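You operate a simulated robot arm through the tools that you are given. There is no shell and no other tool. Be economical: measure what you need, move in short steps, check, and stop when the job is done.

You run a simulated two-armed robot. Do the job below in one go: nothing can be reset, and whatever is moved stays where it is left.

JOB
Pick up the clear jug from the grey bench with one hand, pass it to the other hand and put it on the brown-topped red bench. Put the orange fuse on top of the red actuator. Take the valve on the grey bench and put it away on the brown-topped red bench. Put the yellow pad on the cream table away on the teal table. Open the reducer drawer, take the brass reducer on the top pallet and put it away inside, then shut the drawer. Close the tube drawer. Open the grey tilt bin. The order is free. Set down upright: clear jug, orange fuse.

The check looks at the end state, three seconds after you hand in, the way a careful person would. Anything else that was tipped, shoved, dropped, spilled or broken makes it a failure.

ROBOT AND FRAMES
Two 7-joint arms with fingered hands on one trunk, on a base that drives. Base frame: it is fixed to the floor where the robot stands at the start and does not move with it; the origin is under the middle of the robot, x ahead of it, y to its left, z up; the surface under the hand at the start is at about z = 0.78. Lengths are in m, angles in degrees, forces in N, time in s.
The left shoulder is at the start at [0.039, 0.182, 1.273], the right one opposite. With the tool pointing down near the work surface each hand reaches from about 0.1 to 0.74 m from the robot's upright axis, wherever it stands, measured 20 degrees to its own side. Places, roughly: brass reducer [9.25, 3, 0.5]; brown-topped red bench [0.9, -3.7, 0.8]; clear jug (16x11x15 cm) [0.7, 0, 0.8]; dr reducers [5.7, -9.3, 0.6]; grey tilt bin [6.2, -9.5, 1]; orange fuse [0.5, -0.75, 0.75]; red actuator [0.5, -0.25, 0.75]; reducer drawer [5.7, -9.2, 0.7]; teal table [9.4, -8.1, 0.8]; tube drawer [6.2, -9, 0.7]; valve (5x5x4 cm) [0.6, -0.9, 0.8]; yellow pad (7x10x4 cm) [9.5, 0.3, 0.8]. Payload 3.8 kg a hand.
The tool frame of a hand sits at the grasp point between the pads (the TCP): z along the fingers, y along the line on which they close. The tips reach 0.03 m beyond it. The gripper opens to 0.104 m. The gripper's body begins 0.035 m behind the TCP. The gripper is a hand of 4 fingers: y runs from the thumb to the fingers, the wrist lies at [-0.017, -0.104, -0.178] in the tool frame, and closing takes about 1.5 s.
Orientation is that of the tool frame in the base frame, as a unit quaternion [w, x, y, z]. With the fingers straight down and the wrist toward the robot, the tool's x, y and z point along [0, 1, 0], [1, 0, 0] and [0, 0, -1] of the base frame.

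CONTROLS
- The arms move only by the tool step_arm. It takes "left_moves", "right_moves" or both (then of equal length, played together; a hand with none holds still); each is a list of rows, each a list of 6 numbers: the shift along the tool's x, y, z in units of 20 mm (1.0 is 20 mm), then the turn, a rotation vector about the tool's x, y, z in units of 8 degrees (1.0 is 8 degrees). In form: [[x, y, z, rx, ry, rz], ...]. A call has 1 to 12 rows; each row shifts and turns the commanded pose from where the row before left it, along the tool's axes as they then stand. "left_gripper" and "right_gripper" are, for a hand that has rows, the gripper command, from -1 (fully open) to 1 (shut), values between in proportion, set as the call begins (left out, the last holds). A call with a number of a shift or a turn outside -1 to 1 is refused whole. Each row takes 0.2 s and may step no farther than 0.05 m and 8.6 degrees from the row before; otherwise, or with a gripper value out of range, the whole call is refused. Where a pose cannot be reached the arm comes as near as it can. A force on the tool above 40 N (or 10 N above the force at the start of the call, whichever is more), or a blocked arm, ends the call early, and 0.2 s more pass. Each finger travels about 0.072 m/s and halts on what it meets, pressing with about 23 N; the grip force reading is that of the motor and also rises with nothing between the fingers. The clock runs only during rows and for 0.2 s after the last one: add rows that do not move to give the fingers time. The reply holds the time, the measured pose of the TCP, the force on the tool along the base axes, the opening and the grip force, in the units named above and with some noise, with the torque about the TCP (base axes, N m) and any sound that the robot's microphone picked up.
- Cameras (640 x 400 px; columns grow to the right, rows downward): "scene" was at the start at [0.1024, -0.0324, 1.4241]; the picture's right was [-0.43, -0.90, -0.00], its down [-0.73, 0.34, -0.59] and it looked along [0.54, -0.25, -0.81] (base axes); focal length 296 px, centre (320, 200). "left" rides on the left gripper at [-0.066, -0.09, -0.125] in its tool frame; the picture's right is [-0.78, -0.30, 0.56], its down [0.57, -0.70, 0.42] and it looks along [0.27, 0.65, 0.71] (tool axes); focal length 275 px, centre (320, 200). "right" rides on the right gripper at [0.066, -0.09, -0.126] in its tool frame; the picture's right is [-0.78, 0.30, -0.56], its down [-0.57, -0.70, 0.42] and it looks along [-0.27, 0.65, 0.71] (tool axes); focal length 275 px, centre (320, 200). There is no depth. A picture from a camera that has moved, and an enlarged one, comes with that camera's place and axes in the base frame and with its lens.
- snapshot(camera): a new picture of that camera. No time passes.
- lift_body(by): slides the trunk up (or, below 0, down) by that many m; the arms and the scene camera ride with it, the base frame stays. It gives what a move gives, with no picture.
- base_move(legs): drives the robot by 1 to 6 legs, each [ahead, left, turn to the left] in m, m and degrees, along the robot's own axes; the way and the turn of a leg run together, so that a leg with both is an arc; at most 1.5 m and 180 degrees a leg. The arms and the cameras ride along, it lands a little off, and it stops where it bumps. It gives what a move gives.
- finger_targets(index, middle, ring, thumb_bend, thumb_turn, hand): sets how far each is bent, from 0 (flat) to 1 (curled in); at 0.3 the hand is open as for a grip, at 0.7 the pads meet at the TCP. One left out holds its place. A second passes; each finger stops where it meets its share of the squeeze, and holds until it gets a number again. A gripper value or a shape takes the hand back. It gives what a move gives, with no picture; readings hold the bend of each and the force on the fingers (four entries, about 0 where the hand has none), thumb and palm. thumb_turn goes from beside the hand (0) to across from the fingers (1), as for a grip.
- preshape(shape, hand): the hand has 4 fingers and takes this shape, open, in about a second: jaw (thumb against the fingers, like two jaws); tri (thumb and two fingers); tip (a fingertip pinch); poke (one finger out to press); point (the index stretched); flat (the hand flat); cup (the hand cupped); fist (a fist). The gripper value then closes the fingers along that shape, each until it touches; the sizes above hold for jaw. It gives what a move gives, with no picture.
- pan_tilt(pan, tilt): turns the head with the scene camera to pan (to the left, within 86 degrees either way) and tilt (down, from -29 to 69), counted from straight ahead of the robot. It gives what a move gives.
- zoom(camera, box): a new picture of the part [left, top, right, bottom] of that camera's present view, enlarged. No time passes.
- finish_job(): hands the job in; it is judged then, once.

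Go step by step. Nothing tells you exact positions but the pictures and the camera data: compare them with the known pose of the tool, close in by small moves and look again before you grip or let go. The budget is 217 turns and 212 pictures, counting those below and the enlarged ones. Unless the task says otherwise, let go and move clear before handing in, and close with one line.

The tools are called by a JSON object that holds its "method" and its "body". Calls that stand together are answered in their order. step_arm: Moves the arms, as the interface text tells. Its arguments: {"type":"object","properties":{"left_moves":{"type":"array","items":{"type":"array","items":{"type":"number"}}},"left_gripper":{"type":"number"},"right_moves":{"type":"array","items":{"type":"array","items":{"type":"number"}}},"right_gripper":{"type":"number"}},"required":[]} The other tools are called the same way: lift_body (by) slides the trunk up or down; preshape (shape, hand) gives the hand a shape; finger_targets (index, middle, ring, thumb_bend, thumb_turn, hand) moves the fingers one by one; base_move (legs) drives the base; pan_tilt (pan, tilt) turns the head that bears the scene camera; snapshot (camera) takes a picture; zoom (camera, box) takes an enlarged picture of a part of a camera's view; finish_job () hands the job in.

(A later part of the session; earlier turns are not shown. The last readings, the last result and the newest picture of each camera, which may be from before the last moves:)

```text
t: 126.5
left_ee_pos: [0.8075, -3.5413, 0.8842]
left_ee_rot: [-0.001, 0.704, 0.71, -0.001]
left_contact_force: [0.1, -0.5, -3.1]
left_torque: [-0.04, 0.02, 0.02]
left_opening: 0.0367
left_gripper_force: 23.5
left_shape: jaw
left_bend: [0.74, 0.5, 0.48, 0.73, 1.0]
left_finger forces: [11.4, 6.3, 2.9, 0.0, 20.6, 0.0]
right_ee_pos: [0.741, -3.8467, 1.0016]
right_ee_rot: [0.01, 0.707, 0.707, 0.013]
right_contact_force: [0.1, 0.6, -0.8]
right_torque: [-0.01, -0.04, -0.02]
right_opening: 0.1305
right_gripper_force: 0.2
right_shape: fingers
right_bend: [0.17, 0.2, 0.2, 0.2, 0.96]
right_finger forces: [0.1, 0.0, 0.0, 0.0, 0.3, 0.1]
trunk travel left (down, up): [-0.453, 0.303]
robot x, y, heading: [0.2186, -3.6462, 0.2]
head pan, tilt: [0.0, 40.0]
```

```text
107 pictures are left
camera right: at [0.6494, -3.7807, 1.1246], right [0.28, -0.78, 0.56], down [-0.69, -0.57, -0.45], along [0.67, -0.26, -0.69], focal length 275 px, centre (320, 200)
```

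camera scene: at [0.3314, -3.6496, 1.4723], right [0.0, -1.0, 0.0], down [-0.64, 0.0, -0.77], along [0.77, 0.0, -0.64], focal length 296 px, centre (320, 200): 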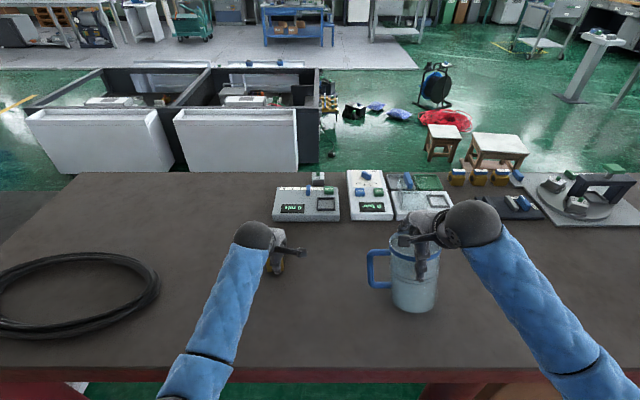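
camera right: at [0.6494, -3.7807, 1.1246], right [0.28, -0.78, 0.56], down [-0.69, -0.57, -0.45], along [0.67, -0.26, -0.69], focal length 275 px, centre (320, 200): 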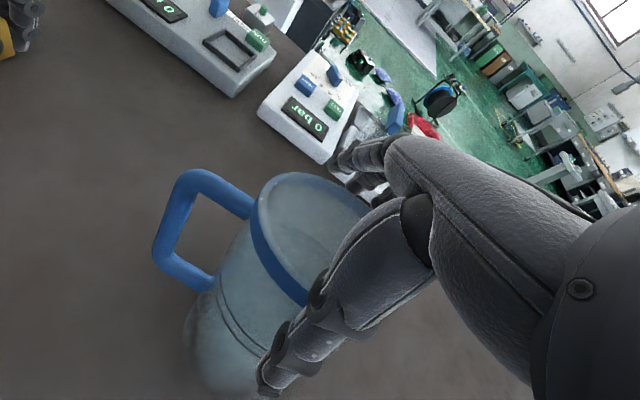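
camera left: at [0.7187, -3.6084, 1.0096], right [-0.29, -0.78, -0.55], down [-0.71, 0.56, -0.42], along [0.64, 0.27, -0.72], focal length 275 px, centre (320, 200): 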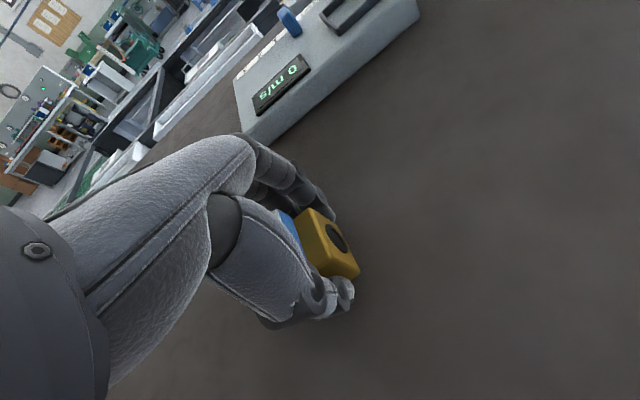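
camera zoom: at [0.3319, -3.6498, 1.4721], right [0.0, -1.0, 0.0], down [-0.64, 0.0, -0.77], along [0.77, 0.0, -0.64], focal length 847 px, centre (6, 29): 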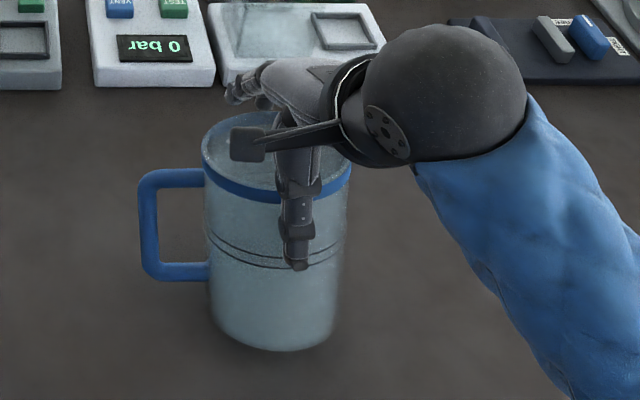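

Released. Rise with the right hand while the left lowers the valve gently.

{"method": "step_arm", "body": {"right_moves": [[0, -0.2, 0, 0, 0, 0], [0, 0, -0.5, 0, 0, 0], [0, 0, -1, 0, 0, 0], [0, 0, -1, 0, 0, 0], [0, 0, -1, 0, 0, 0], [0, 0, -1, 0, 0, 0], [0, 0, -1, 0, 0, 0], [0, 0, -1, 0, 0, 0], [0, 0, -1, 0, 0, 0]]}}

{"method": "step_arm", "body": {"left_moves": [[0, 0, 0.15, 0, 0, 0], [0, 0, 0.15, 0, 0, 0], [0, 0, 0, 0, 0, 0]]}}

{"method": "zoom", "body": {"camera": "scene", "box": [220, 200, 460, 350]}}

```text
t: 128.6
left_ee_pos: [0.8084, -3.5412, 0.8831]
left_ee_rot: [-0.001, 0.704, 0.711, -0.002]
left_contact_force: [0.6, 0.1, -3.9]
left_torque: [-0.05, 0.0, 0.0]
left_opening: 0.0368
left_gripper_force: 22.9
left_shape: jaw
left_bend: [0.74, 0.5, 0.48, 0.73, 1.0]
left_finger forces: [11.3, 6.3, 3.0, 0.0, 20.7, 0.1]
right_ee_pos: [0.7341, -3.8469, 1.1509]
right_ee_rot: [0.01, 0.707, 0.707, 0.012]
right_contact_force: [-0.1, 0.1, 0.5]
right_torque: [0.01, -0.01, -0.01]
right_opening: 0.1307
right_gripper_force: 0.1
right_shape: fingers
right_bend: [0.17, 0.2, 0.2, 0.2, 0.96]
right_finger forces: [0.0, 0.0, 0.1, 0.1, 0.1, 0.0]
trunk travel left (down, up): [-0.453, 0.303]
robot x, y, heading: [0.2207, -3.6489, -0.0]
head pan, tilt: [0.0, 40.0]
```

```text
t: 129.3
left_ee_pos: [0.8095, -3.5416, 0.8816]
left_ee_rot: [0.002, 0.704, 0.71, 0.001]
left_contact_force: [-2.1, 1.4, 15.8]
left_torque: [0.08, 0.27, -0.01]
left_opening: 0.0371
left_gripper_force: 23.1
left_shape: jaw
left_bend: [0.74, 0.5, 0.48, 0.73, 1.0]
left_finger forces: [11.9, 6.7, 3.4, 0.0, 28.4, 0.1]
right_ee_pos: [0.7305, -3.8489, 1.1531]
right_ee_rot: [0.011, 0.708, 0.706, 0.014]
right_contact_force: [0.0, 0.2, 1.4]
right_torque: [-0.01, -0.03, -0.01]
right_opening: 0.1309
right_gripper_force: 0.0
right_shape: fingers
right_bend: [0.17, 0.2, 0.2, 0.2, 0.96]
right_finger forces: [0.0, 0.0, 0.0, 0.0, 0.1, 0.1]
trunk travel left (down, up): [-0.453, 0.303]
robot x, y, heading: [0.2153, -3.6498, 0.2]
head pan, tilt: [0.0, 40.0]
```

```text
2.67 times, centred on (340, 275) of scene
camera zoom: at [0.3295, -3.65, 1.4725], right [0.0, -1.0, 0.0], down [-0.64, 0.0, -0.77], along [0.77, 0.0, -0.64], focal length 790 px, centre (267, 0)
```

zoom: 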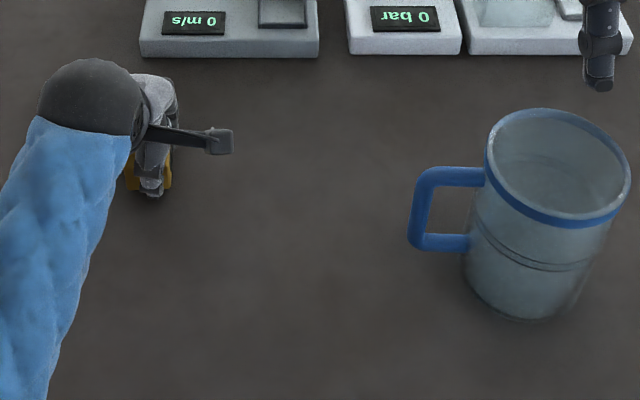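

Jug stands. Valve touches the bench; ease off and release it.

{"method": "step_arm", "body": {"left_moves": [[0, 0, -0.12, 0, 0, 0], [0, 0, 0, 0, 0, 0]]}}

{"method": "step_arm", "body": {"left_moves": [[0, 0, 0, 0, 0, 0], [0, 0, 0, 0, 0, 0], [0, 0, 0, 0, 0, 0], [0, 0, 0, 0, 0, 0], [0, 0, 0, 0, 0, 0], [0, 0, 0, 0, 0, 0], [0, 0, -0.5, 0, 0, 0], [0, 0, -1, 0, 0, 0], [0, 0, -1, 0, 0, 0], [0, 0, -1, 0, 0, 0], [0, 0, -1, 0, 0, 0], [0, 0, -1, 0, 0, 0]], "left_gripper": -1}}

{"method": "step_arm", "body": {"left_moves": [[0, 0, -1, 0, 0, 0], [0, -1, -1, 0, 0, 0], [0, -1, -1, 0, 0, 0], [0, -1, -1, 0, 0, 0], [0, -1, 0, 0, 0, 0], [0, -1, 0, 0, 0, 0], [0, -1, 0, 0, 0, 0], [0, -1, 0, 0, 0, 0]], "right_moves": [[0, 0, -1, 0, 0, 0], [0, 0, -1, 0, 0, 0], [0, -1, 0, 0, 0, 0], [0, -1, 0, 0, 0, 0], [0, -1, 0, 0, 0, 0], [0, -1, 0, 0, 0, 0], [0, -1, 0, 0, 0, 0], [0, -1, 0, 0, 0, 0]]}}

{"method": "snapshot", "body": {"camera": "scene"}}

```text
t: 129.9
left_ee_pos: [0.8091, -3.5414, 0.8808]
left_ee_rot: [0.001, 0.704, 0.71, -0.001]
left_contact_force: [2.4, -0.5, 12.9]
left_torque: [0.06, -0.05, -0.01]
left_opening: 0.0373
left_gripper_force: 22.9
left_shape: jaw
left_bend: [0.74, 0.5, 0.48, 0.74, 1.0]
left_finger forces: [13.7, 7.9, 3.8, 0.1, 24.8, 0.1]
right_ee_pos: [0.732, -3.8476, 1.1507]
right_ee_rot: [0.01, 0.707, 0.707, 0.013]
right_contact_force: [-0.4, -0.6, 1.0]
right_torque: [0.01, 0.02, 0.01]
right_opening: 0.1307
right_gripper_force: 0.2
right_shape: fingers
right_bend: [0.17, 0.2, 0.2, 0.2, 0.96]
right_finger forces: [0.0, 0.0, 0.1, 0.0, 0.0, 0.1]
trunk travel left (down, up): [-0.453, 0.303]
robot x, y, heading: [0.218, -3.653, -0.0]
head pan, tilt: [0.0, 40.0]
```

```text
t: 132.6
left_ee_pos: [0.8096, -3.5415, 0.9891]
left_ee_rot: [0.0, 0.703, 0.711, -0.002]
left_contact_force: [-0.4, 0.4, -1.1]
left_torque: [0.02, -0.02, 0.01]
left_opening: 0.1036
left_gripper_force: 0.1
left_shape: jaw
left_bend: [0.3, 0.3, 0.3, 0.3, 0.97]
left_finger forces: [0.0, 0.1, 0.0, 0.1, 0.0, 0.1]
right_ee_pos: [0.7326, -3.8479, 1.1516]
right_ee_rot: [0.011, 0.708, 0.706, 0.014]
right_contact_force: [-0.1, 0.0, 0.0]
right_torque: [-0.02, 0.0, -0.04]
right_opening: 0.1308
right_gripper_force: 0.0
right_shape: fingers
right_bend: [0.17, 0.2, 0.2, 0.2, 0.96]
right_finger forces: [0.1, 0.1, 0.1, 0.0, 0.0, 0.0]
trunk travel left (down, up): [-0.453, 0.303]
robot x, y, heading: [0.2128, -3.6503, 0.1]
head pan, tilt: [0.0, 40.0]
```

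```text
t: 134.4
left_ee_pos: [0.7062, -3.5242, 1.1341]
left_ee_rot: [0.045, 0.691, 0.718, 0.066]
left_contact_force: [-0.9, 0.3, -1.3]
left_torque: [0.0, -0.05, 0.02]
left_opening: 0.1036
left_gripper_force: 0.0
left_shape: jaw
left_bend: [0.3, 0.3, 0.3, 0.3, 0.97]
left_finger forces: [0.0, 0.0, 0.0, 0.0, 0.0, 0.1]
right_ee_pos: [0.6124, -3.8467, 1.1882]
right_ee_rot: [0.011, 0.706, 0.708, 0.013]
right_contact_force: [0.0, 0.5, -0.6]
right_torque: [0.03, 0.0, 0.03]
right_opening: 0.1307
right_gripper_force: 0.1
right_shape: fingers
right_bend: [0.17, 0.2, 0.2, 0.2, 0.96]
right_finger forces: [0.1, 0.0, 0.1, 0.0, 0.0, 0.0]
trunk travel left (down, up): [-0.453, 0.303]
robot x, y, heading: [0.2162, -3.6522, 0.1]
head pan, tilt: [0.0, 40.0]
stopped in row 8 (left hand): the arm was blocked; the commanded pose is now the measured one
```

```text
105 pictures are left
camera scene: at [0.3316, -3.6497, 1.4721], right [0.0, -1.0, 0.0], down [-0.64, 0.0, -0.77], along [0.77, 0.0, -0.64], focal length 296 px, centre (320, 200)
```

scene: 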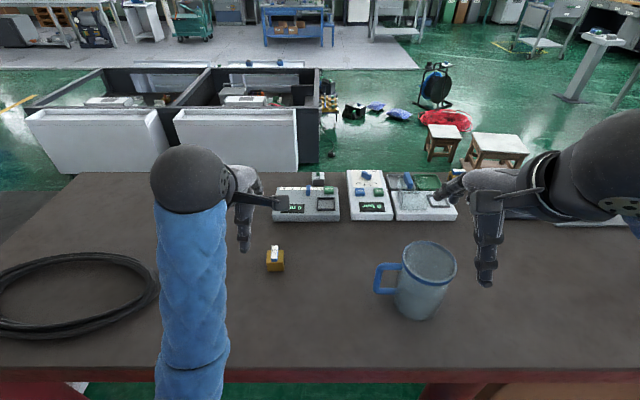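

Jug and valve are placed. Now back away and drive past the bench's right end, then look for a route eastwards.

{"method": "base_move", "body": {"legs": [[-0.35, 0, 0], [0, -1.2, 0], [0, -1.0, 0]]}}

{"method": "pan_tilt", "body": {"pan": 0, "tilt": 12}}

{"method": "snapshot", "body": {"camera": "scene"}}

{"method": "pan_tilt", "body": {"pan": -45, "tilt": 15}}

{"method": "snapshot", "body": {"camera": "scene"}}

```text
t: 147.2
left_ee_pos: [0.401, -5.7063, 1.1328]
left_ee_rot: [0.042, 0.676, 0.733, 0.067]
left_contact_force: [0.2, 0.7, -0.5]
left_torque: [0.07, 0.0, -0.02]
left_opening: 0.1037
left_gripper_force: 0.0
left_shape: jaw
left_bend: [0.3, 0.3, 0.3, 0.3, 0.97]
left_finger forces: [0.0, 0.0, 0.0, 0.0, 0.0, 0.0]
right_ee_pos: [0.3201, -6.032, 1.1878]
right_ee_rot: [0.01, 0.691, 0.722, 0.013]
right_contact_force: [0.0, 0.9, -0.4]
right_torque: [-0.01, 0.04, -0.02]
right_opening: 0.1308
right_gripper_force: 0.2
right_shape: fingers
right_bend: [0.17, 0.2, 0.2, 0.2, 0.96]
right_finger forces: [0.1, 0.0, 0.0, 0.1, 0.0, 0.0]
trunk travel left (down, up): [-0.453, 0.303]
robot x, y, heading: [-0.0857, -5.8519, 2.7]
head pan, tilt: [0.0, 40.0]
```

```text
t: 148.1
left_ee_pos: [0.4011, -5.7059, 1.1331]
left_ee_rot: [0.043, 0.676, 0.733, 0.067]
left_contact_force: [-0.6, 0.2, 0.5]
left_torque: [0.0, 0.02, 0.03]
left_opening: 0.1035
left_gripper_force: 0.2
left_shape: jaw
left_bend: [0.3, 0.3, 0.3, 0.3, 0.97]
left_finger forces: [0.1, 0.1, 0.0, 0.0, 0.0, 0.0]
right_ee_pos: [0.3202, -6.0315, 1.1885]
right_ee_rot: [0.012, 0.691, 0.722, 0.014]
right_contact_force: [0.1, 0.2, 0.7]
right_torque: [-0.01, 0.01, 0.02]
right_opening: 0.1309
right_gripper_force: 0.0
right_shape: fingers
right_bend: [0.17, 0.2, 0.2, 0.2, 0.96]
right_finger forces: [0.1, 0.1, 0.0, 0.1, 0.1, 0.0]
trunk travel left (down, up): [-0.453, 0.303]
robot x, y, heading: [-0.0823, -5.8499, 2.5]
head pan, tilt: [0.0, 12.0]
```

```text
104 pictures are left
camera scene: at [0.0406, -5.846, 1.5165], right [0.04, -1.0, 0.0], down [-0.21, -0.01, -0.98], along [0.98, 0.04, -0.21], focal length 296 px, centre (320, 200)
```

scene: 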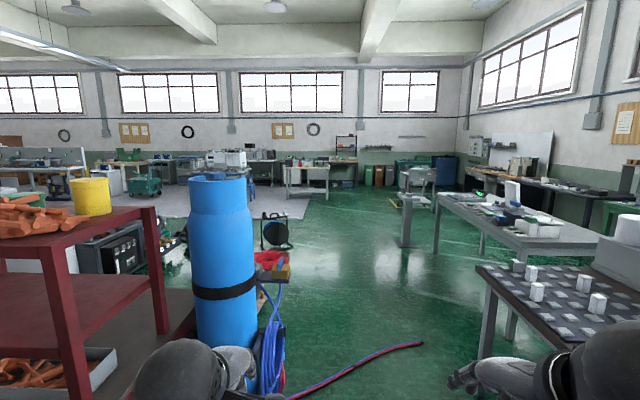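

```text
t: 149.2
left_ee_pos: [0.4001, -5.7057, 1.1334]
left_ee_rot: [0.043, 0.676, 0.733, 0.067]
left_contact_force: [-0.4, -0.7, -0.1]
left_torque: [-0.01, 0.01, 0.0]
left_opening: 0.1036
left_gripper_force: 0.1
left_shape: jaw
left_bend: [0.3, 0.3, 0.3, 0.3, 0.97]
left_finger forces: [0.0, 0.0, 0.0, 0.0, 0.0, 0.0]
right_ee_pos: [0.3204, -6.0318, 1.189]
right_ee_rot: [0.011, 0.692, 0.722, 0.014]
right_contact_force: [0.1, -0.6, -0.7]
right_torque: [-0.02, 0.0, -0.02]
right_opening: 0.1306
right_gripper_force: 0.0
right_shape: fingers
right_bend: [0.17, 0.2, 0.2, 0.2, 0.96]
right_finger forces: [0.1, 0.0, 0.0, 0.0, 0.1, 0.0]
trunk travel left (down, up): [-0.453, 0.303]
robot x, y, heading: [-0.0847, -5.8524, 2.6]
head pan, tilt: [-45.0, 15.0]
```

```text
103 pictures are left
camera scene: at [0.0164, -5.913, 1.5117], right [-0.68, -0.74, 0.0], down [-0.19, 0.17, -0.97], along [0.71, -0.65, -0.26], focal length 296 px, centre (320, 200)
```

scene: 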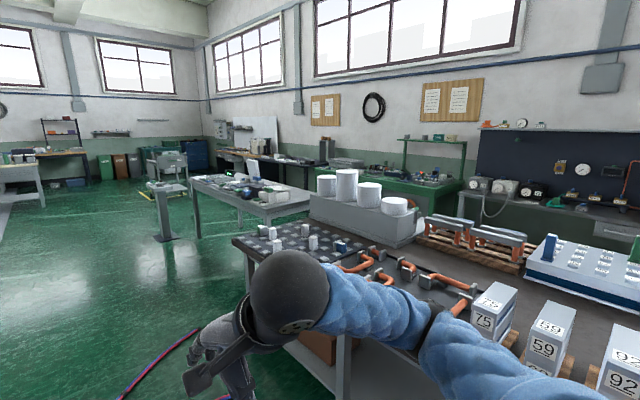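

The south aisle is crossed by a hose on the floor, so I'll take the north route around the grey bench's left end (clear gap at y≈0.87). Drive back along the benches.

{"method": "base_move", "body": {"legs": [[-0.15, 0, -2.6], [0, 1.4, 0], [0, 1.4, 0], [0, 1.4, 0], [0, 1.4, 0], [0, 1.1, 0]]}}

{"method": "pan_tilt", "body": {"pan": 0, "tilt": 30}}

{"method": "snapshot", "body": {"camera": "scene"}}

```text
t: 182.3
left_ee_pos: [0.3608, 1.0001, 1.133]
left_ee_rot: [0.045, 0.699, 0.711, 0.065]
left_contact_force: [-0.5, 0.1, 0.7]
left_torque: [-0.02, -0.01, -0.01]
left_opening: 0.1036
left_gripper_force: 0.0
left_shape: jaw
left_bend: [0.3, 0.3, 0.3, 0.3, 0.97]
left_finger forces: [0.1, 0.0, 0.0, 0.1, 0.0, 0.0]
right_ee_pos: [0.2595, 0.6789, 1.1885]
right_ee_rot: [0.011, 0.714, 0.699, 0.013]
right_contact_force: [0.4, -0.1, -0.1]
right_torque: [-0.01, -0.02, -0.04]
right_opening: 0.1309
right_gripper_force: 0.0
right_shape: fingers
right_bend: [0.17, 0.2, 0.2, 0.2, 0.96]
right_finger forces: [0.0, 0.0, 0.0, 0.0, 0.1, 0.0]
trunk travel left (down, up): [-0.453, 0.303]
robot x, y, heading: [-0.1295, 0.8859, -1.1]
head pan, tilt: [-45.0, 15.0]
```

```text
t: 183.4
left_ee_pos: [0.361, 1.0002, 1.1321]
left_ee_rot: [0.045, 0.698, 0.711, 0.066]
left_contact_force: [0.2, 0.0, -0.4]
left_torque: [-0.02, 0.03, 0.01]
left_opening: 0.1036
left_gripper_force: 0.1
left_shape: jaw
left_bend: [0.3, 0.3, 0.3, 0.3, 0.97]
left_finger forces: [0.1, 0.0, 0.1, 0.0, 0.1, 0.0]
right_ee_pos: [0.26, 0.6784, 1.1867]
right_ee_rot: [0.011, 0.714, 0.7, 0.013]
right_contact_force: [-0.5, 0.2, 1.0]
right_torque: [-0.01, 0.01, 0.0]
right_opening: 0.1307
right_gripper_force: 0.0
right_shape: fingers
right_bend: [0.17, 0.2, 0.2, 0.2, 0.96]
right_finger forces: [0.1, 0.0, 0.0, 0.0, 0.0, 0.1]
trunk travel left (down, up): [-0.453, 0.303]
robot x, y, heading: [-0.1317, 0.887, -1.2]
head pan, tilt: [0.0, 30.0]
```

```text
102 pictures are left
camera scene: at [-0.0102, 0.8824, 1.4875], right [-0.02, -1.0, 0.0], down [-0.5, 0.01, -0.87], along [0.87, -0.02, -0.5], focal length 296 px, centre (320, 200)
```

scene: 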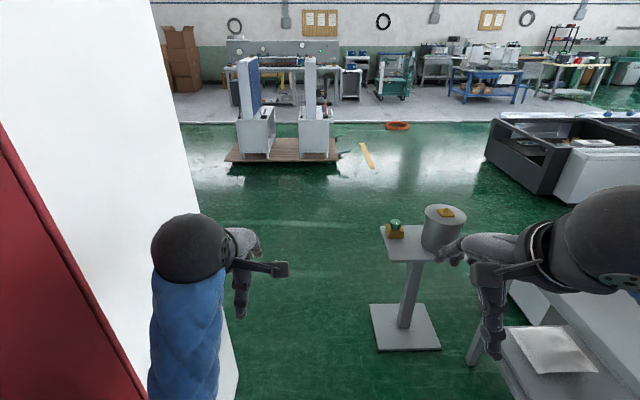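

The gap between the stand (y<0.55) and the tall white cabinet (y>1.26) is passable at y≈0.9. Drive through.

{"method": "base_move", "body": {"legs": [[0, 0.015, 1.2], [0.8, 0, 0], [0.9, 0, 0]]}}

{"method": "snapshot", "body": {"camera": "scene"}}

```text
t: 185.8
left_ee_pos: [0.5392, 1.149, 1.1036]
left_ee_rot: [0.076, 0.579, 0.81, 0.058]
left_contact_force: [-1.0, 1.9, -5.6]
left_torque: [-0.14, -0.22, -0.09]
left_opening: 0.1039
left_gripper_force: 0.0
left_shape: jaw
left_bend: [0.3, 0.3, 0.3, 0.3, 0.97]
left_finger forces: [0.0, 0.0, 0.1, 0.0, 0.0, 0.0]
right_ee_pos: [0.5234, 0.8129, 1.1104]
right_ee_rot: [0.011, 0.557, 0.831, -0.006]
right_contact_force: [2.6, -1.4, -0.7]
right_torque: [0.08, 0.17, -0.03]
right_opening: 0.1304
right_gripper_force: 0.0
right_shape: fingers
right_bend: [0.17, 0.2, 0.2, 0.2, 0.96]
right_finger forces: [0.0, 0.1, 0.1, 0.0, 0.0, 0.0]
trunk travel left (down, up): [-0.453, 0.303]
robot x, y, heading: [-0.0186, 0.8769, 14.6]
head pan, tilt: [0.0, 30.0]
stopped in leg 2: the robot was blocked; the commanded pose is now the measured one
```

```text
101 pictures are left
camera scene: at [0.107, 0.8797, 1.4875], right [0.25, -0.97, -0.02], down [-0.49, -0.11, -0.86], along [0.83, 0.23, -0.5], focal length 296 px, centre (320, 200)
```

scene: 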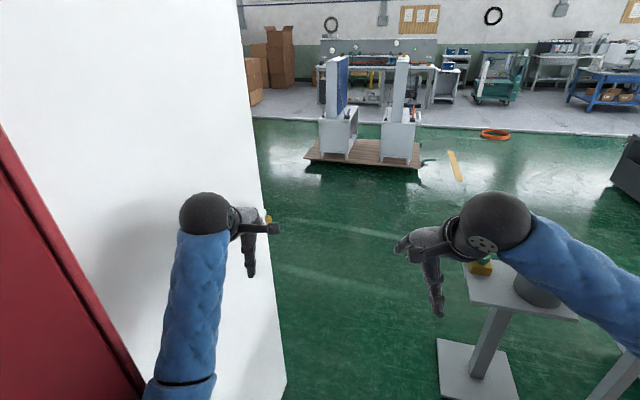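

The left elbow caught the cabinet. I'll back off and turn to face −y so the arms point away from the cabinet, then strafe through.

{"method": "base_move", "body": {"legs": [[-0.2, 0, 0], [0, 0, -14.6], [0, 0, -90]]}}

{"method": "snapshot", "body": {"camera": "scene"}}

```text
t: 192.1
left_ee_pos: [-0.1005, 0.2594, 1.1228]
left_ee_rot: [0.109, 0.993, -0.019, -0.039]
left_contact_force: [-0.4, -0.2, -0.3]
left_torque: [0.0, 0.01, -0.01]
left_opening: 0.1038
left_gripper_force: 0.0
left_shape: jaw
left_bend: [0.3, 0.3, 0.3, 0.3, 0.97]
left_finger forces: [0.1, 0.0, 0.1, 0.0, 0.0, 0.0]
right_ee_pos: [-0.4073, 0.3977, 1.1312]
right_ee_rot: [0.014, 1.0, 0.015, -0.022]
right_contact_force: [-0.4, -0.3, 0.7]
right_torque: [0.04, 0.05, 0.02]
right_opening: 0.1303
right_gripper_force: 0.1
right_shape: fingers
right_bend: [0.17, 0.2, 0.2, 0.2, 0.96]
right_finger forces: [0.1, 0.1, 0.0, 0.0, 0.1, 0.0]
trunk travel left (down, up): [-0.453, 0.303]
robot x, y, heading: [-0.1761, 0.8611, -96.2]
head pan, tilt: [0.0, 30.0]
```

```text
100 pictures are left
camera scene: at [-0.1882, 0.7366, 1.4874], right [-0.99, 0.11, 0.0], down [0.06, 0.5, -0.87], along [-0.1, -0.86, -0.5], focal length 296 px, centre (320, 200)
```

scene: 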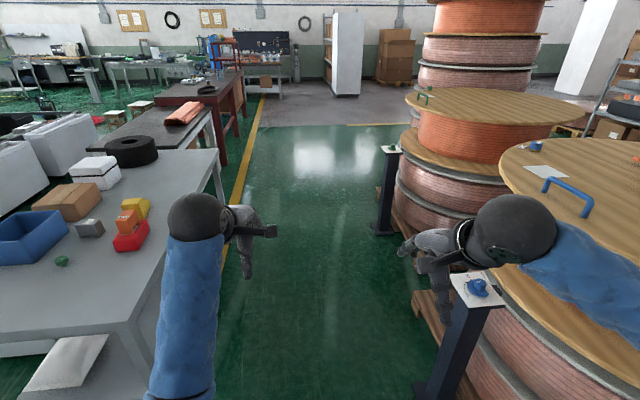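

{"method": "lift_body", "body": {"by": 0.1}}

{"method": "base_move", "body": {"legs": [[0, 0, 6.2], [0, 0.9, 0], [0, 1.0, 0]]}}

{"method": "snapshot", "body": {"camera": "scene"}}

```text
t: 193.5
left_ee_pos: [-0.1011, 0.259, 1.2216]
left_ee_rot: [0.108, 0.993, -0.02, -0.039]
left_contact_force: [-0.6, -0.3, 0.2]
left_torque: [0.02, 0.0, 0.02]
left_opening: 0.1036
left_gripper_force: 0.1
left_shape: jaw
left_bend: [0.3, 0.3, 0.3, 0.3, 0.97]
left_finger forces: [0.1, 0.0, 0.1, 0.0, 0.0, 0.0]
right_ee_pos: [-0.4068, 0.3985, 1.2303]
right_ee_rot: [0.013, 1.0, 0.015, -0.023]
right_contact_force: [-0.4, 0.9, 0.5]
right_torque: [0.01, 0.02, 0.0]
right_opening: 0.1301
right_gripper_force: 0.1
right_shape: fingers
right_bend: [0.17, 0.2, 0.2, 0.2, 0.96]
right_finger forces: [0.0, 0.0, 0.0, 0.0, 0.0, 0.0]
trunk travel left (down, up): [-0.553, 0.203]
robot x, y, heading: [-0.1728, 0.8533, -96.5]
head pan, tilt: [0.0, 30.0]
```

```text
t: 203.5
left_ee_pos: [1.8543, 0.2858, 1.2212]
left_ee_rot: [0.111, 0.993, 0.037, -0.033]
left_contact_force: [0.6, 0.1, 1.1]
left_torque: [0.03, 0.02, 0.01]
left_opening: 0.104
left_gripper_force: 0.2
left_shape: jaw
left_bend: [0.3, 0.3, 0.3, 0.3, 0.97]
left_finger forces: [0.1, 0.0, 0.0, 0.0, 0.0, 0.1]
right_ee_pos: [1.5347, 0.3894, 1.2307]
right_ee_rot: [0.015, 0.997, 0.073, -0.021]
right_contact_force: [0.7, 0.1, -0.6]
right_torque: [-0.02, -0.02, -0.01]
right_opening: 0.1305
right_gripper_force: 0.0
right_shape: fingers
right_bend: [0.17, 0.2, 0.2, 0.2, 0.96]
right_finger forces: [0.0, 0.0, 0.0, 0.0, 0.0, 0.0]
trunk travel left (down, up): [-0.553, 0.203]
robot x, y, heading: [1.7104, 0.8726, -89.9]
head pan, tilt: [0.0, 30.0]
```

```text
99 pictures are left
camera scene: at [1.7139, 0.7632, 1.5879], right [-1.0, 0.0, 0.0], down [0.0, 0.5, -0.87], along [0.0, -0.87, -0.5], focal length 296 px, centre (320, 200)
```

scene: 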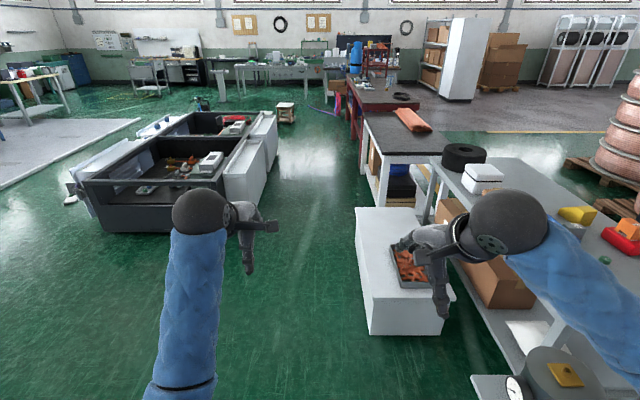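

Through. Turn east and look ahead.

{"method": "base_move", "body": {"legs": [[0, 0, 90], [0.5, -0.8, 0]]}}

{"method": "pan_tilt", "body": {"pan": 0, "tilt": 15}}

{"method": "snapshot", "body": {"camera": "scene"}}

```text
t: 212.1
left_ee_pos: [2.7801, 0.2054, 1.222]
left_ee_rot: [0.102, 0.683, 0.721, 0.055]
left_contact_force: [0.3, -0.8, 0.8]
left_torque: [-0.03, -0.01, -0.02]
left_opening: 0.104
left_gripper_force: 0.1
left_shape: jaw
left_bend: [0.3, 0.3, 0.3, 0.3, 0.97]
left_finger forces: [0.0, 0.0, 0.0, 0.0, 0.0, 0.0]
right_ee_pos: [2.6698, -0.1099, 1.2312]
right_ee_rot: [0.026, 0.662, 0.749, -0.004]
right_contact_force: [0.2, 0.3, 0.2]
right_torque: [0.02, 0.01, -0.01]
right_opening: 0.1304
right_gripper_force: 0.0
right_shape: fingers
right_bend: [0.17, 0.2, 0.2, 0.2, 0.96]
right_finger forces: [0.1, 0.0, 0.1, 0.0, 0.0, 0.1]
trunk travel left (down, up): [-0.553, 0.203]
robot x, y, heading: [2.1925, 0.0799, -1.1]
head pan, tilt: [0.0, 30.0]
```

```text
t: 212.9
left_ee_pos: [2.7804, 0.2062, 1.2213]
left_ee_rot: [0.103, 0.684, 0.72, 0.055]
left_contact_force: [-0.2, -0.2, -0.2]
left_torque: [-0.02, -0.01, -0.02]
left_opening: 0.1038
left_gripper_force: 0.1
left_shape: jaw
left_bend: [0.3, 0.3, 0.3, 0.3, 0.97]
left_finger forces: [0.0, 0.0, 0.0, 0.0, 0.0, 0.0]
right_ee_pos: [2.6697, -0.1115, 1.2301]
right_ee_rot: [0.026, 0.663, 0.749, -0.005]
right_contact_force: [0.1, -0.1, 1.1]
right_torque: [-0.02, -0.03, 0.02]
right_opening: 0.1303
right_gripper_force: 0.0
right_shape: fingers
right_bend: [0.17, 0.2, 0.2, 0.2, 0.96]
right_finger forces: [0.0, 0.1, 0.0, 0.0, 0.0, 0.0]
trunk travel left (down, up): [-0.553, 0.203]
robot x, y, heading: [2.1915, 0.0751, -1.3]
head pan, tilt: [0.0, 15.0]
```

```text
98 pictures are left
camera scene: at [2.3027, 0.0736, 1.612], right [-0.02, -1.0, 0.0], down [-0.26, 0.01, -0.97], along [0.97, -0.02, -0.26], focal length 296 px, centre (320, 200)
```

scene: 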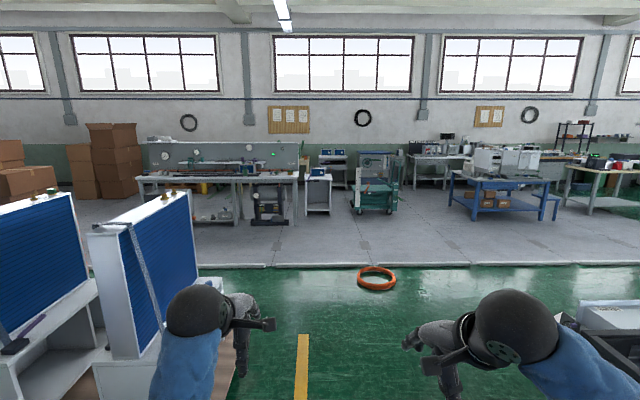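

Path along y≈0.1 is clear between the pallet and the orange ring. Drive east.

{"method": "base_move", "body": {"legs": [[0, 0.03, 1.3], [1.4, 0, 0], [1.4, 0, 0], [0.6, 0, 0]]}}

{"method": "snapshot", "body": {"camera": "scene"}}

```text
t: 228.0
left_ee_pos: [5.6354, 0.2169, 1.2208]
left_ee_rot: [0.101, 0.673, 0.731, 0.056]
left_contact_force: [0.3, 0.3, -1.0]
left_torque: [-0.01, 0.01, 0.0]
left_opening: 0.1039
left_gripper_force: 0.0
left_shape: jaw
left_bend: [0.3, 0.3, 0.3, 0.3, 0.97]
left_finger forces: [0.1, 0.1, 0.0, 0.0, 0.1, 0.0]
right_ee_pos: [5.5322, -0.1009, 1.2293]
right_ee_rot: [0.026, 0.652, 0.758, -0.005]
right_contact_force: [-0.5, 0.2, 0.2]
right_torque: [0.02, 0.01, -0.01]
right_opening: 0.1304
right_gripper_force: 0.0
right_shape: fingers
right_bend: [0.17, 0.2, 0.2, 0.2, 0.96]
right_finger forces: [0.0, 0.0, 0.0, 0.0, 0.0, 0.1]
trunk travel left (down, up): [-0.553, 0.203]
robot x, y, heading: [5.0514, 0.0753, 0.4]
head pan, tilt: [0.0, 15.0]
stopped in leg 4: the robot was blocked; the commanded pose is now the measured one
```

```text
97 pictures are left
camera scene: at [5.1615, 0.0727, 1.612], right [0.01, -1.0, 0.0], down [-0.26, 0.0, -0.97], along [0.97, 0.01, -0.26], focal length 296 px, centre (320, 200)
```

scene: 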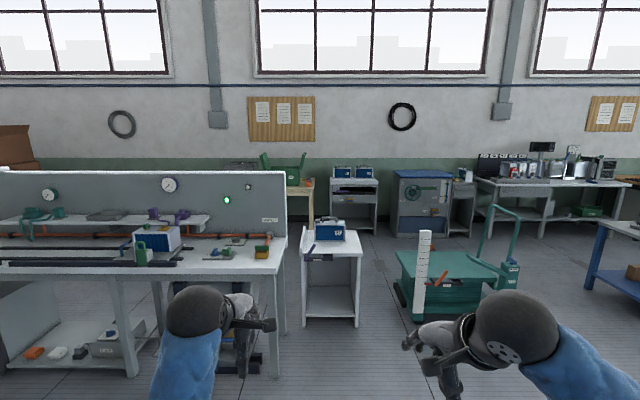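

Blocked at x=5.05. Look down to see why.

{"method": "pan_tilt", "body": {"pan": 0, "tilt": 60}}

{"method": "snapshot", "body": {"camera": "scene"}}

{"method": "pan_tilt", "body": {"pan": -60, "tilt": 30}}

{"method": "snapshot", "body": {"camera": "scene"}}

```text
t: 229.2
left_ee_pos: [5.6346, 0.2168, 1.222]
left_ee_rot: [0.101, 0.674, 0.729, 0.055]
left_contact_force: [-0.8, 1.0, -0.7]
left_torque: [-0.02, -0.02, 0.0]
left_opening: 0.104
left_gripper_force: 0.0
left_shape: jaw
left_bend: [0.3, 0.3, 0.3, 0.3, 0.97]
left_finger forces: [0.0, 0.0, 0.0, 0.1, 0.1, 0.0]
right_ee_pos: [5.5319, -0.1011, 1.23]
right_ee_rot: [0.026, 0.652, 0.758, -0.005]
right_contact_force: [0.0, 0.1, 0.2]
right_torque: [0.04, 0.01, 0.03]
right_opening: 0.1305
right_gripper_force: 0.0
right_shape: fingers
right_bend: [0.17, 0.2, 0.2, 0.2, 0.96]
right_finger forces: [0.0, 0.0, 0.0, 0.1, 0.0, 0.0]
trunk travel left (down, up): [-0.553, 0.203]
robot x, y, heading: [5.0526, 0.0736, 0.5]
head pan, tilt: [0.0, 60.0]
```

```text
96 pictures are left
camera scene: at [5.1342, 0.0729, 1.5459], right [0.01, -1.0, 0.0], down [-0.87, -0.01, -0.5], along [0.5, 0.0, -0.87], focal length 296 px, centre (320, 200)
```

scene: 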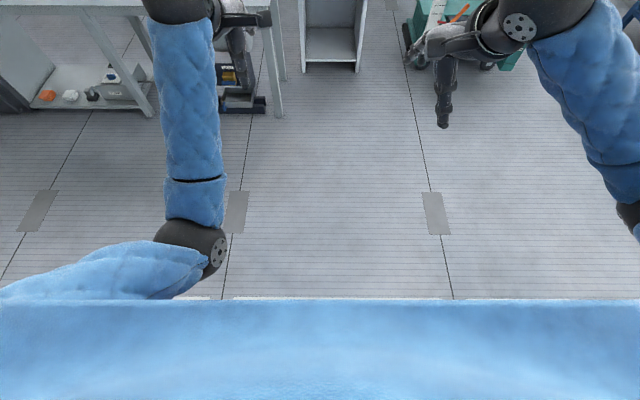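

```text
t: 230.5
left_ee_pos: [5.635, 0.218, 1.2213]
left_ee_rot: [0.101, 0.674, 0.73, 0.056]
left_contact_force: [-0.5, 0.5, 0.4]
left_torque: [0.03, 0.0, 0.0]
left_opening: 0.1039
left_gripper_force: 0.1
left_shape: jaw
left_bend: [0.3, 0.3, 0.3, 0.3, 0.97]
left_finger forces: [0.0, 0.0, 0.0, 0.0, 0.1, 0.0]
right_ee_pos: [5.5321, -0.1024, 1.2303]
right_ee_rot: [0.027, 0.652, 0.757, -0.006]
right_contact_force: [0.0, 0.2, 0.0]
right_torque: [0.01, -0.04, 0.04]
right_opening: 0.1302
right_gripper_force: 0.0
right_shape: fingers
right_bend: [0.17, 0.2, 0.2, 0.2, 0.96]
right_finger forces: [0.0, 0.1, 0.0, 0.0, 0.0, 0.0]
trunk travel left (down, up): [-0.553, 0.203]
robot x, y, heading: [5.0504, 0.0715, 0.5]
head pan, tilt: [-60.0, 30.0]
```

```text
95 pictures are left
camera scene: at [5.1132, -0.0056, 1.5879], right [-0.86, -0.51, 0.0], down [-0.25, 0.43, -0.87], along [0.44, -0.75, -0.5], focal length 296 px, centre (320, 200)
```

scene: 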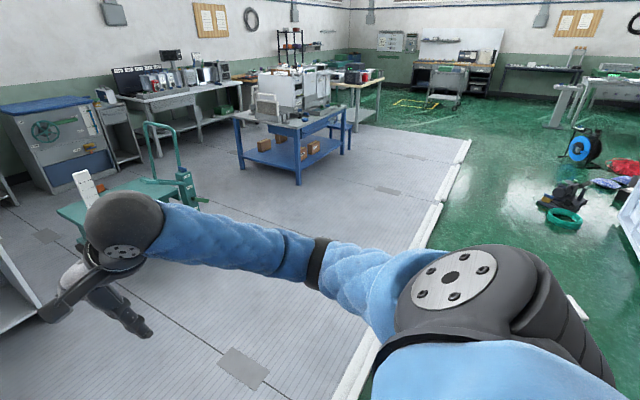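

{"method": "zoom", "body": {"camera": "scene", "box": [330, 90, 530, 260]}}

{"method": "pan_tilt", "body": {"pan": 65, "tilt": 30}}

{"method": "snapshot", "body": {"camera": "scene"}}

```text
2.35 times, centred on (430, 175) of scene
camera zoom: at [5.1132, -0.0056, 1.5879], right [-0.86, -0.51, 0.0], down [-0.25, 0.43, -0.87], along [0.44, -0.75, -0.5], focal length 697 px, centre (61, 259)
```

zoom: 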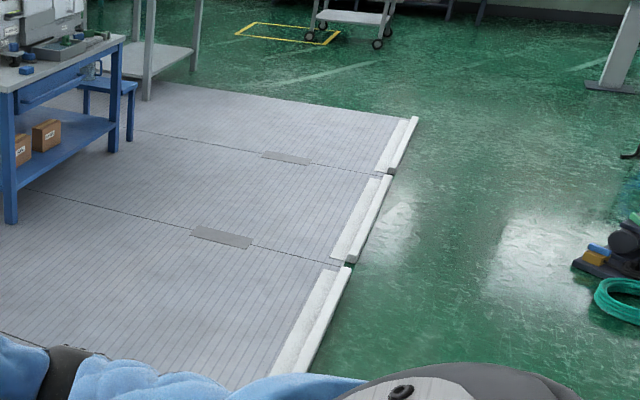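

```text
t: 232.5
left_ee_pos: [5.6365, 0.2177, 1.2208]
left_ee_rot: [0.102, 0.674, 0.73, 0.056]
left_contact_force: [0.1, 0.1, 0.0]
left_torque: [0.01, 0.01, 0.02]
left_opening: 0.104
left_gripper_force: 0.0
left_shape: jaw
left_bend: [0.3, 0.3, 0.3, 0.3, 0.97]
left_finger forces: [0.0, 0.0, 0.1, 0.0, 0.0, 0.0]
right_ee_pos: [5.5315, -0.1016, 1.2306]
right_ee_rot: [0.026, 0.652, 0.758, -0.006]
right_contact_force: [0.5, 0.0, -0.5]
right_torque: [-0.02, 0.0, 0.0]
right_opening: 0.1305
right_gripper_force: 0.2
right_shape: fingers
right_bend: [0.17, 0.2, 0.2, 0.2, 0.96]
right_finger forces: [0.0, 0.0, 0.0, 0.1, 0.0, 0.0]
trunk travel left (down, up): [-0.553, 0.203]
robot x, y, heading: [5.0497, 0.0724, 0.6]
head pan, tilt: [65.0, 30.0]
```

```text
93 pictures are left
camera scene: at [5.105, 0.1546, 1.5879], right [0.91, -0.42, 0.0], down [-0.21, -0.45, -0.87], along [0.36, 0.79, -0.5], focal length 296 px, centre (320, 200)
```

scene: 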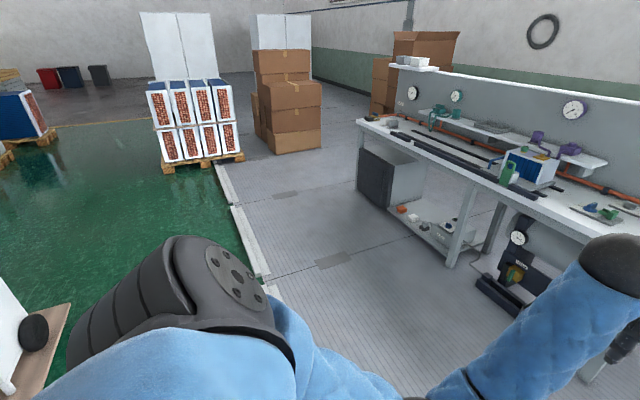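

The grey mat has kerb strips along x≈5.3; its south edge (y≈-5) is open. I'll drive down x≈4.8 and around.

{"method": "base_move", "body": {"legs": [[-0.42, 0, -0.6], [0, -1.2, 0], [0.18, -0.6, 0], [0, -1.2, 0]]}}

{"method": "pan_tilt", "body": {"pan": -65, "tilt": 30}}

{"method": "snapshot", "body": {"camera": "scene"}}

```text
t: 237.5
left_ee_pos: [5.216, -0.1899, 1.2228]
left_ee_rot: [0.1, 0.678, 0.726, 0.056]
left_contact_force: [-0.5, -1.6, 1.3]
left_torque: [0.11, 0.03, 0.03]
left_opening: 0.1039
left_gripper_force: 0.0
left_shape: jaw
left_bend: [0.3, 0.3, 0.3, 0.3, 0.97]
left_finger forces: [0.0, 0.0, 0.0, 0.0, 0.0, 0.0]
right_ee_pos: [5.1077, -0.5085, 1.2288]
right_ee_rot: [0.024, 0.658, 0.752, -0.003]
right_contact_force: [0.3, -2.3, -0.2]
right_torque: [0.12, -0.01, 0.0]
right_opening: 0.1305
right_gripper_force: 0.1
right_shape: fingers
right_bend: [0.17, 0.2, 0.2, 0.2, 0.96]
right_finger forces: [0.1, 0.0, 0.1, 0.0, 0.0, 0.1]
trunk travel left (down, up): [-0.553, 0.203]
robot x, y, heading: [4.6288, -0.3197, -0.6]
head pan, tilt: [65.0, 30.0]
stopped in leg 2: the robot was blocked; the commanded pose is now the measured one
```

```text
t: 239.6
left_ee_pos: [5.2157, -0.1823, 1.2207]
left_ee_rot: [0.101, 0.678, 0.726, 0.056]
left_contact_force: [0.1, -0.4, 0.0]
left_torque: [-0.02, 0.0, -0.02]
left_opening: 0.104
left_gripper_force: 0.0
left_shape: jaw
left_bend: [0.3, 0.3, 0.3, 0.3, 0.97]
left_finger forces: [0.0, 0.1, 0.0, 0.0, 0.0, 0.0]
right_ee_pos: [5.1071, -0.4999, 1.2308]
right_ee_rot: [0.026, 0.657, 0.754, -0.004]
right_contact_force: [0.3, 0.4, 0.3]
right_torque: [-0.01, -0.03, -0.02]
right_opening: 0.1306
right_gripper_force: 0.1
right_shape: fingers
right_bend: [0.17, 0.2, 0.2, 0.2, 0.96]
right_finger forces: [0.0, 0.1, 0.0, 0.0, 0.0, 0.0]
trunk travel left (down, up): [-0.553, 0.203]
robot x, y, heading: [4.6287, -0.3178, -0.6]
head pan, tilt: [-65.0, 30.0]
```

```text
92 pictures are left
camera scene: at [4.6837, -0.4021, 1.5879], right [-0.91, -0.41, 0.0], down [-0.21, 0.46, -0.87], along [0.36, -0.79, -0.5], focal length 296 px, centre (320, 200)
```

scene: 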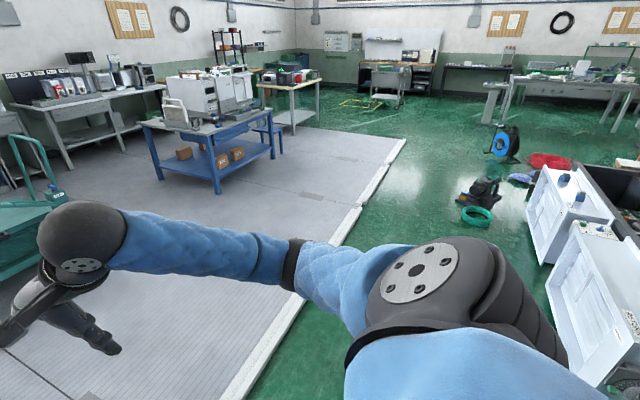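

The orange ring on the floor was in the way. Back away, pass it further west, then shift toward the kerb.

{"method": "base_move", "body": {"legs": [[0, 0.1, 0.6], [-0.32, 0, 0], [0, -1.15, 0], [0.52, -0.5, 0]]}}

{"method": "snapshot", "body": {"camera": "scene"}}

{"method": "pan_tilt", "body": {"pan": 40, "tilt": 45}}

{"method": "snapshot", "body": {"camera": "scene"}}

```text
t: 251.5
left_ee_pos: [5.4176, -1.7242, 1.221]
left_ee_rot: [0.1, 0.676, 0.728, 0.056]
left_contact_force: [-0.1, 0.2, 0.0]
left_torque: [-0.02, -0.02, -0.02]
left_opening: 0.104
left_gripper_force: 0.0
left_shape: jaw
left_bend: [0.3, 0.3, 0.3, 0.3, 0.97]
left_finger forces: [0.0, 0.1, 0.0, 0.1, 0.0, 0.1]
right_ee_pos: [5.3109, -2.0431, 1.2302]
right_ee_rot: [0.024, 0.655, 0.755, -0.005]
right_contact_force: [0.8, 0.3, -0.8]
right_torque: [-0.02, -0.01, 0.02]
right_opening: 0.1306
right_gripper_force: 0.1
right_shape: fingers
right_bend: [0.17, 0.2, 0.2, 0.2, 0.96]
right_finger forces: [0.0, 0.0, 0.1, 0.0, 0.0, 0.0]
trunk travel left (down, up): [-0.553, 0.203]
robot x, y, heading: [4.8318, -1.861, -0.4]
head pan, tilt: [-65.0, 30.0]
```

```text
91 pictures are left
camera scene: at [4.8866, -1.9478, 1.5879], right [-0.91, -0.42, 0.0], down [-0.21, 0.45, -0.87], along [0.36, -0.79, -0.5], focal length 296 px, centre (320, 200)
```

scene: 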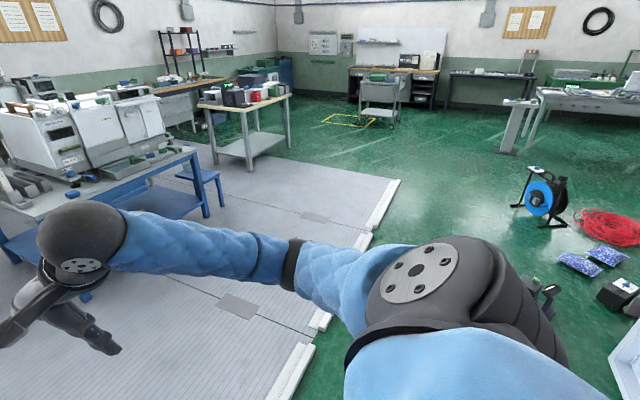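

```text
t: 253.3
left_ee_pos: [5.4175, -1.7227, 1.2213]
left_ee_rot: [0.101, 0.677, 0.727, 0.056]
left_contact_force: [0.1, 0.1, -0.3]
left_torque: [0.01, 0.02, -0.02]
left_opening: 0.104
left_gripper_force: 0.0
left_shape: jaw
left_bend: [0.3, 0.3, 0.3, 0.3, 0.97]
left_finger forces: [0.1, 0.0, 0.1, 0.0, 0.0, 0.1]
right_ee_pos: [5.3104, -2.0419, 1.23]
right_ee_rot: [0.026, 0.655, 0.755, -0.004]
right_contact_force: [-0.4, 0.7, 0.9]
right_torque: [-0.01, 0.01, -0.02]
right_opening: 0.1303
right_gripper_force: 0.1
right_shape: fingers
right_bend: [0.17, 0.2, 0.2, 0.2, 0.96]
right_finger forces: [0.0, 0.0, 0.0, 0.1, 0.0, 0.1]
trunk travel left (down, up): [-0.553, 0.203]
robot x, y, heading: [4.8307, -1.8637, 0.0]
head pan, tilt: [40.0, 45.0]
```

```text
90 pictures are left
camera scene: at [4.9108, -1.8133, 1.5653], right [0.64, -0.77, 0.0], down [-0.54, -0.45, -0.71], along [0.54, 0.45, -0.71], focal length 296 px, centre (320, 200)
```

scene: 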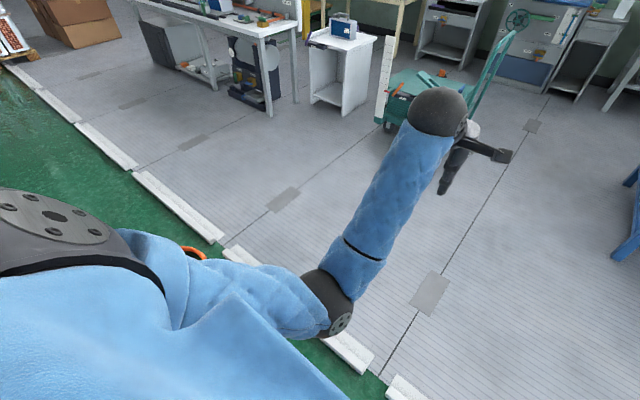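

{"method": "base_move", "body": {"legs": [[0.1, -0.7, 0], [0, -1.2, 0], [0, -1.2, 0], [0.3, -1.2, 0]]}}

{"method": "pan_tilt", "body": {"pan": 20, "tilt": 25}}

{"method": "snapshot", "body": {"camera": "scene"}}

```text
t: 274.2
left_ee_pos: [5.8815, -5.9421, 1.2213]
left_ee_rot: [0.1, 0.662, 0.741, 0.059]
left_contact_force: [0.8, 0.8, 0.2]
left_torque: [-0.01, 0.0, -0.01]
left_opening: 0.104
left_gripper_force: 0.0
left_shape: jaw
left_bend: [0.3, 0.3, 0.3, 0.3, 0.97]
left_finger forces: [0.0, 0.0, 0.0, 0.0, 0.0, 0.0]
right_ee_pos: [5.7895, -6.2664, 1.231]
right_ee_rot: [0.026, 0.64, 0.768, -0.004]
right_contact_force: [-0.7, 0.2, 0.5]
right_torque: [0.0, 0.0, -0.04]
right_opening: 0.1307
right_gripper_force: 0.0
right_shape: fingers
right_bend: [0.17, 0.2, 0.2, 0.2, 0.96]
right_finger forces: [0.0, 0.1, 0.0, 0.0, 0.0, 0.0]
trunk travel left (down, up): [-0.553, 0.203]
robot x, y, heading: [5.3038, -6.1065, 1.7]
head pan, tilt: [40.0, 45.0]
```

```text
t: 275.0
left_ee_pos: [5.8815, -5.9417, 1.2206]
left_ee_rot: [0.1, 0.661, 0.741, 0.058]
left_contact_force: [-0.2, -0.3, 0.2]
left_torque: [0.01, 0.02, 0.0]
left_opening: 0.1039
left_gripper_force: 0.1
left_shape: jaw
left_bend: [0.3, 0.3, 0.3, 0.3, 0.97]
left_finger forces: [0.1, 0.0, 0.1, 0.0, 0.1, 0.0]
right_ee_pos: [5.7874, -6.2658, 1.2302]
right_ee_rot: [0.026, 0.64, 0.768, -0.004]
right_contact_force: [-0.7, 0.3, 0.8]
right_torque: [0.02, -0.02, -0.03]
right_opening: 0.1306
right_gripper_force: 0.0
right_shape: fingers
right_bend: [0.17, 0.2, 0.2, 0.2, 0.96]
right_finger forces: [0.0, 0.0, 0.1, 0.0, 0.0, 0.0]
trunk travel left (down, up): [-0.553, 0.203]
robot x, y, heading: [5.3021, -6.107, 2.1]
head pan, tilt: [20.0, 25.0]
```

```text
89 pictures are left
camera scene: at [5.4047, -6.0712, 1.5958], right [0.38, -0.93, 0.0], down [-0.39, -0.16, -0.91], along [0.84, 0.34, -0.42], focal length 296 px, centre (320, 200)
```

scene: 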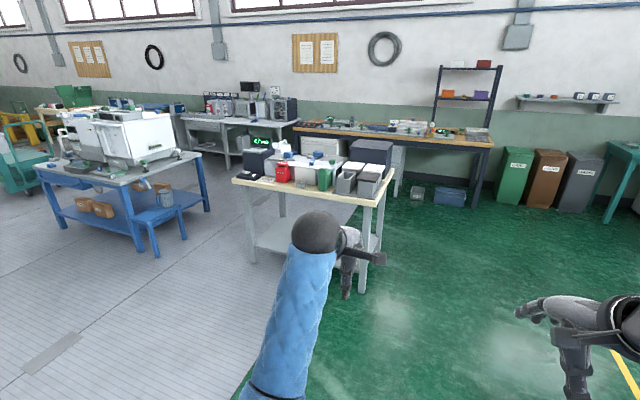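

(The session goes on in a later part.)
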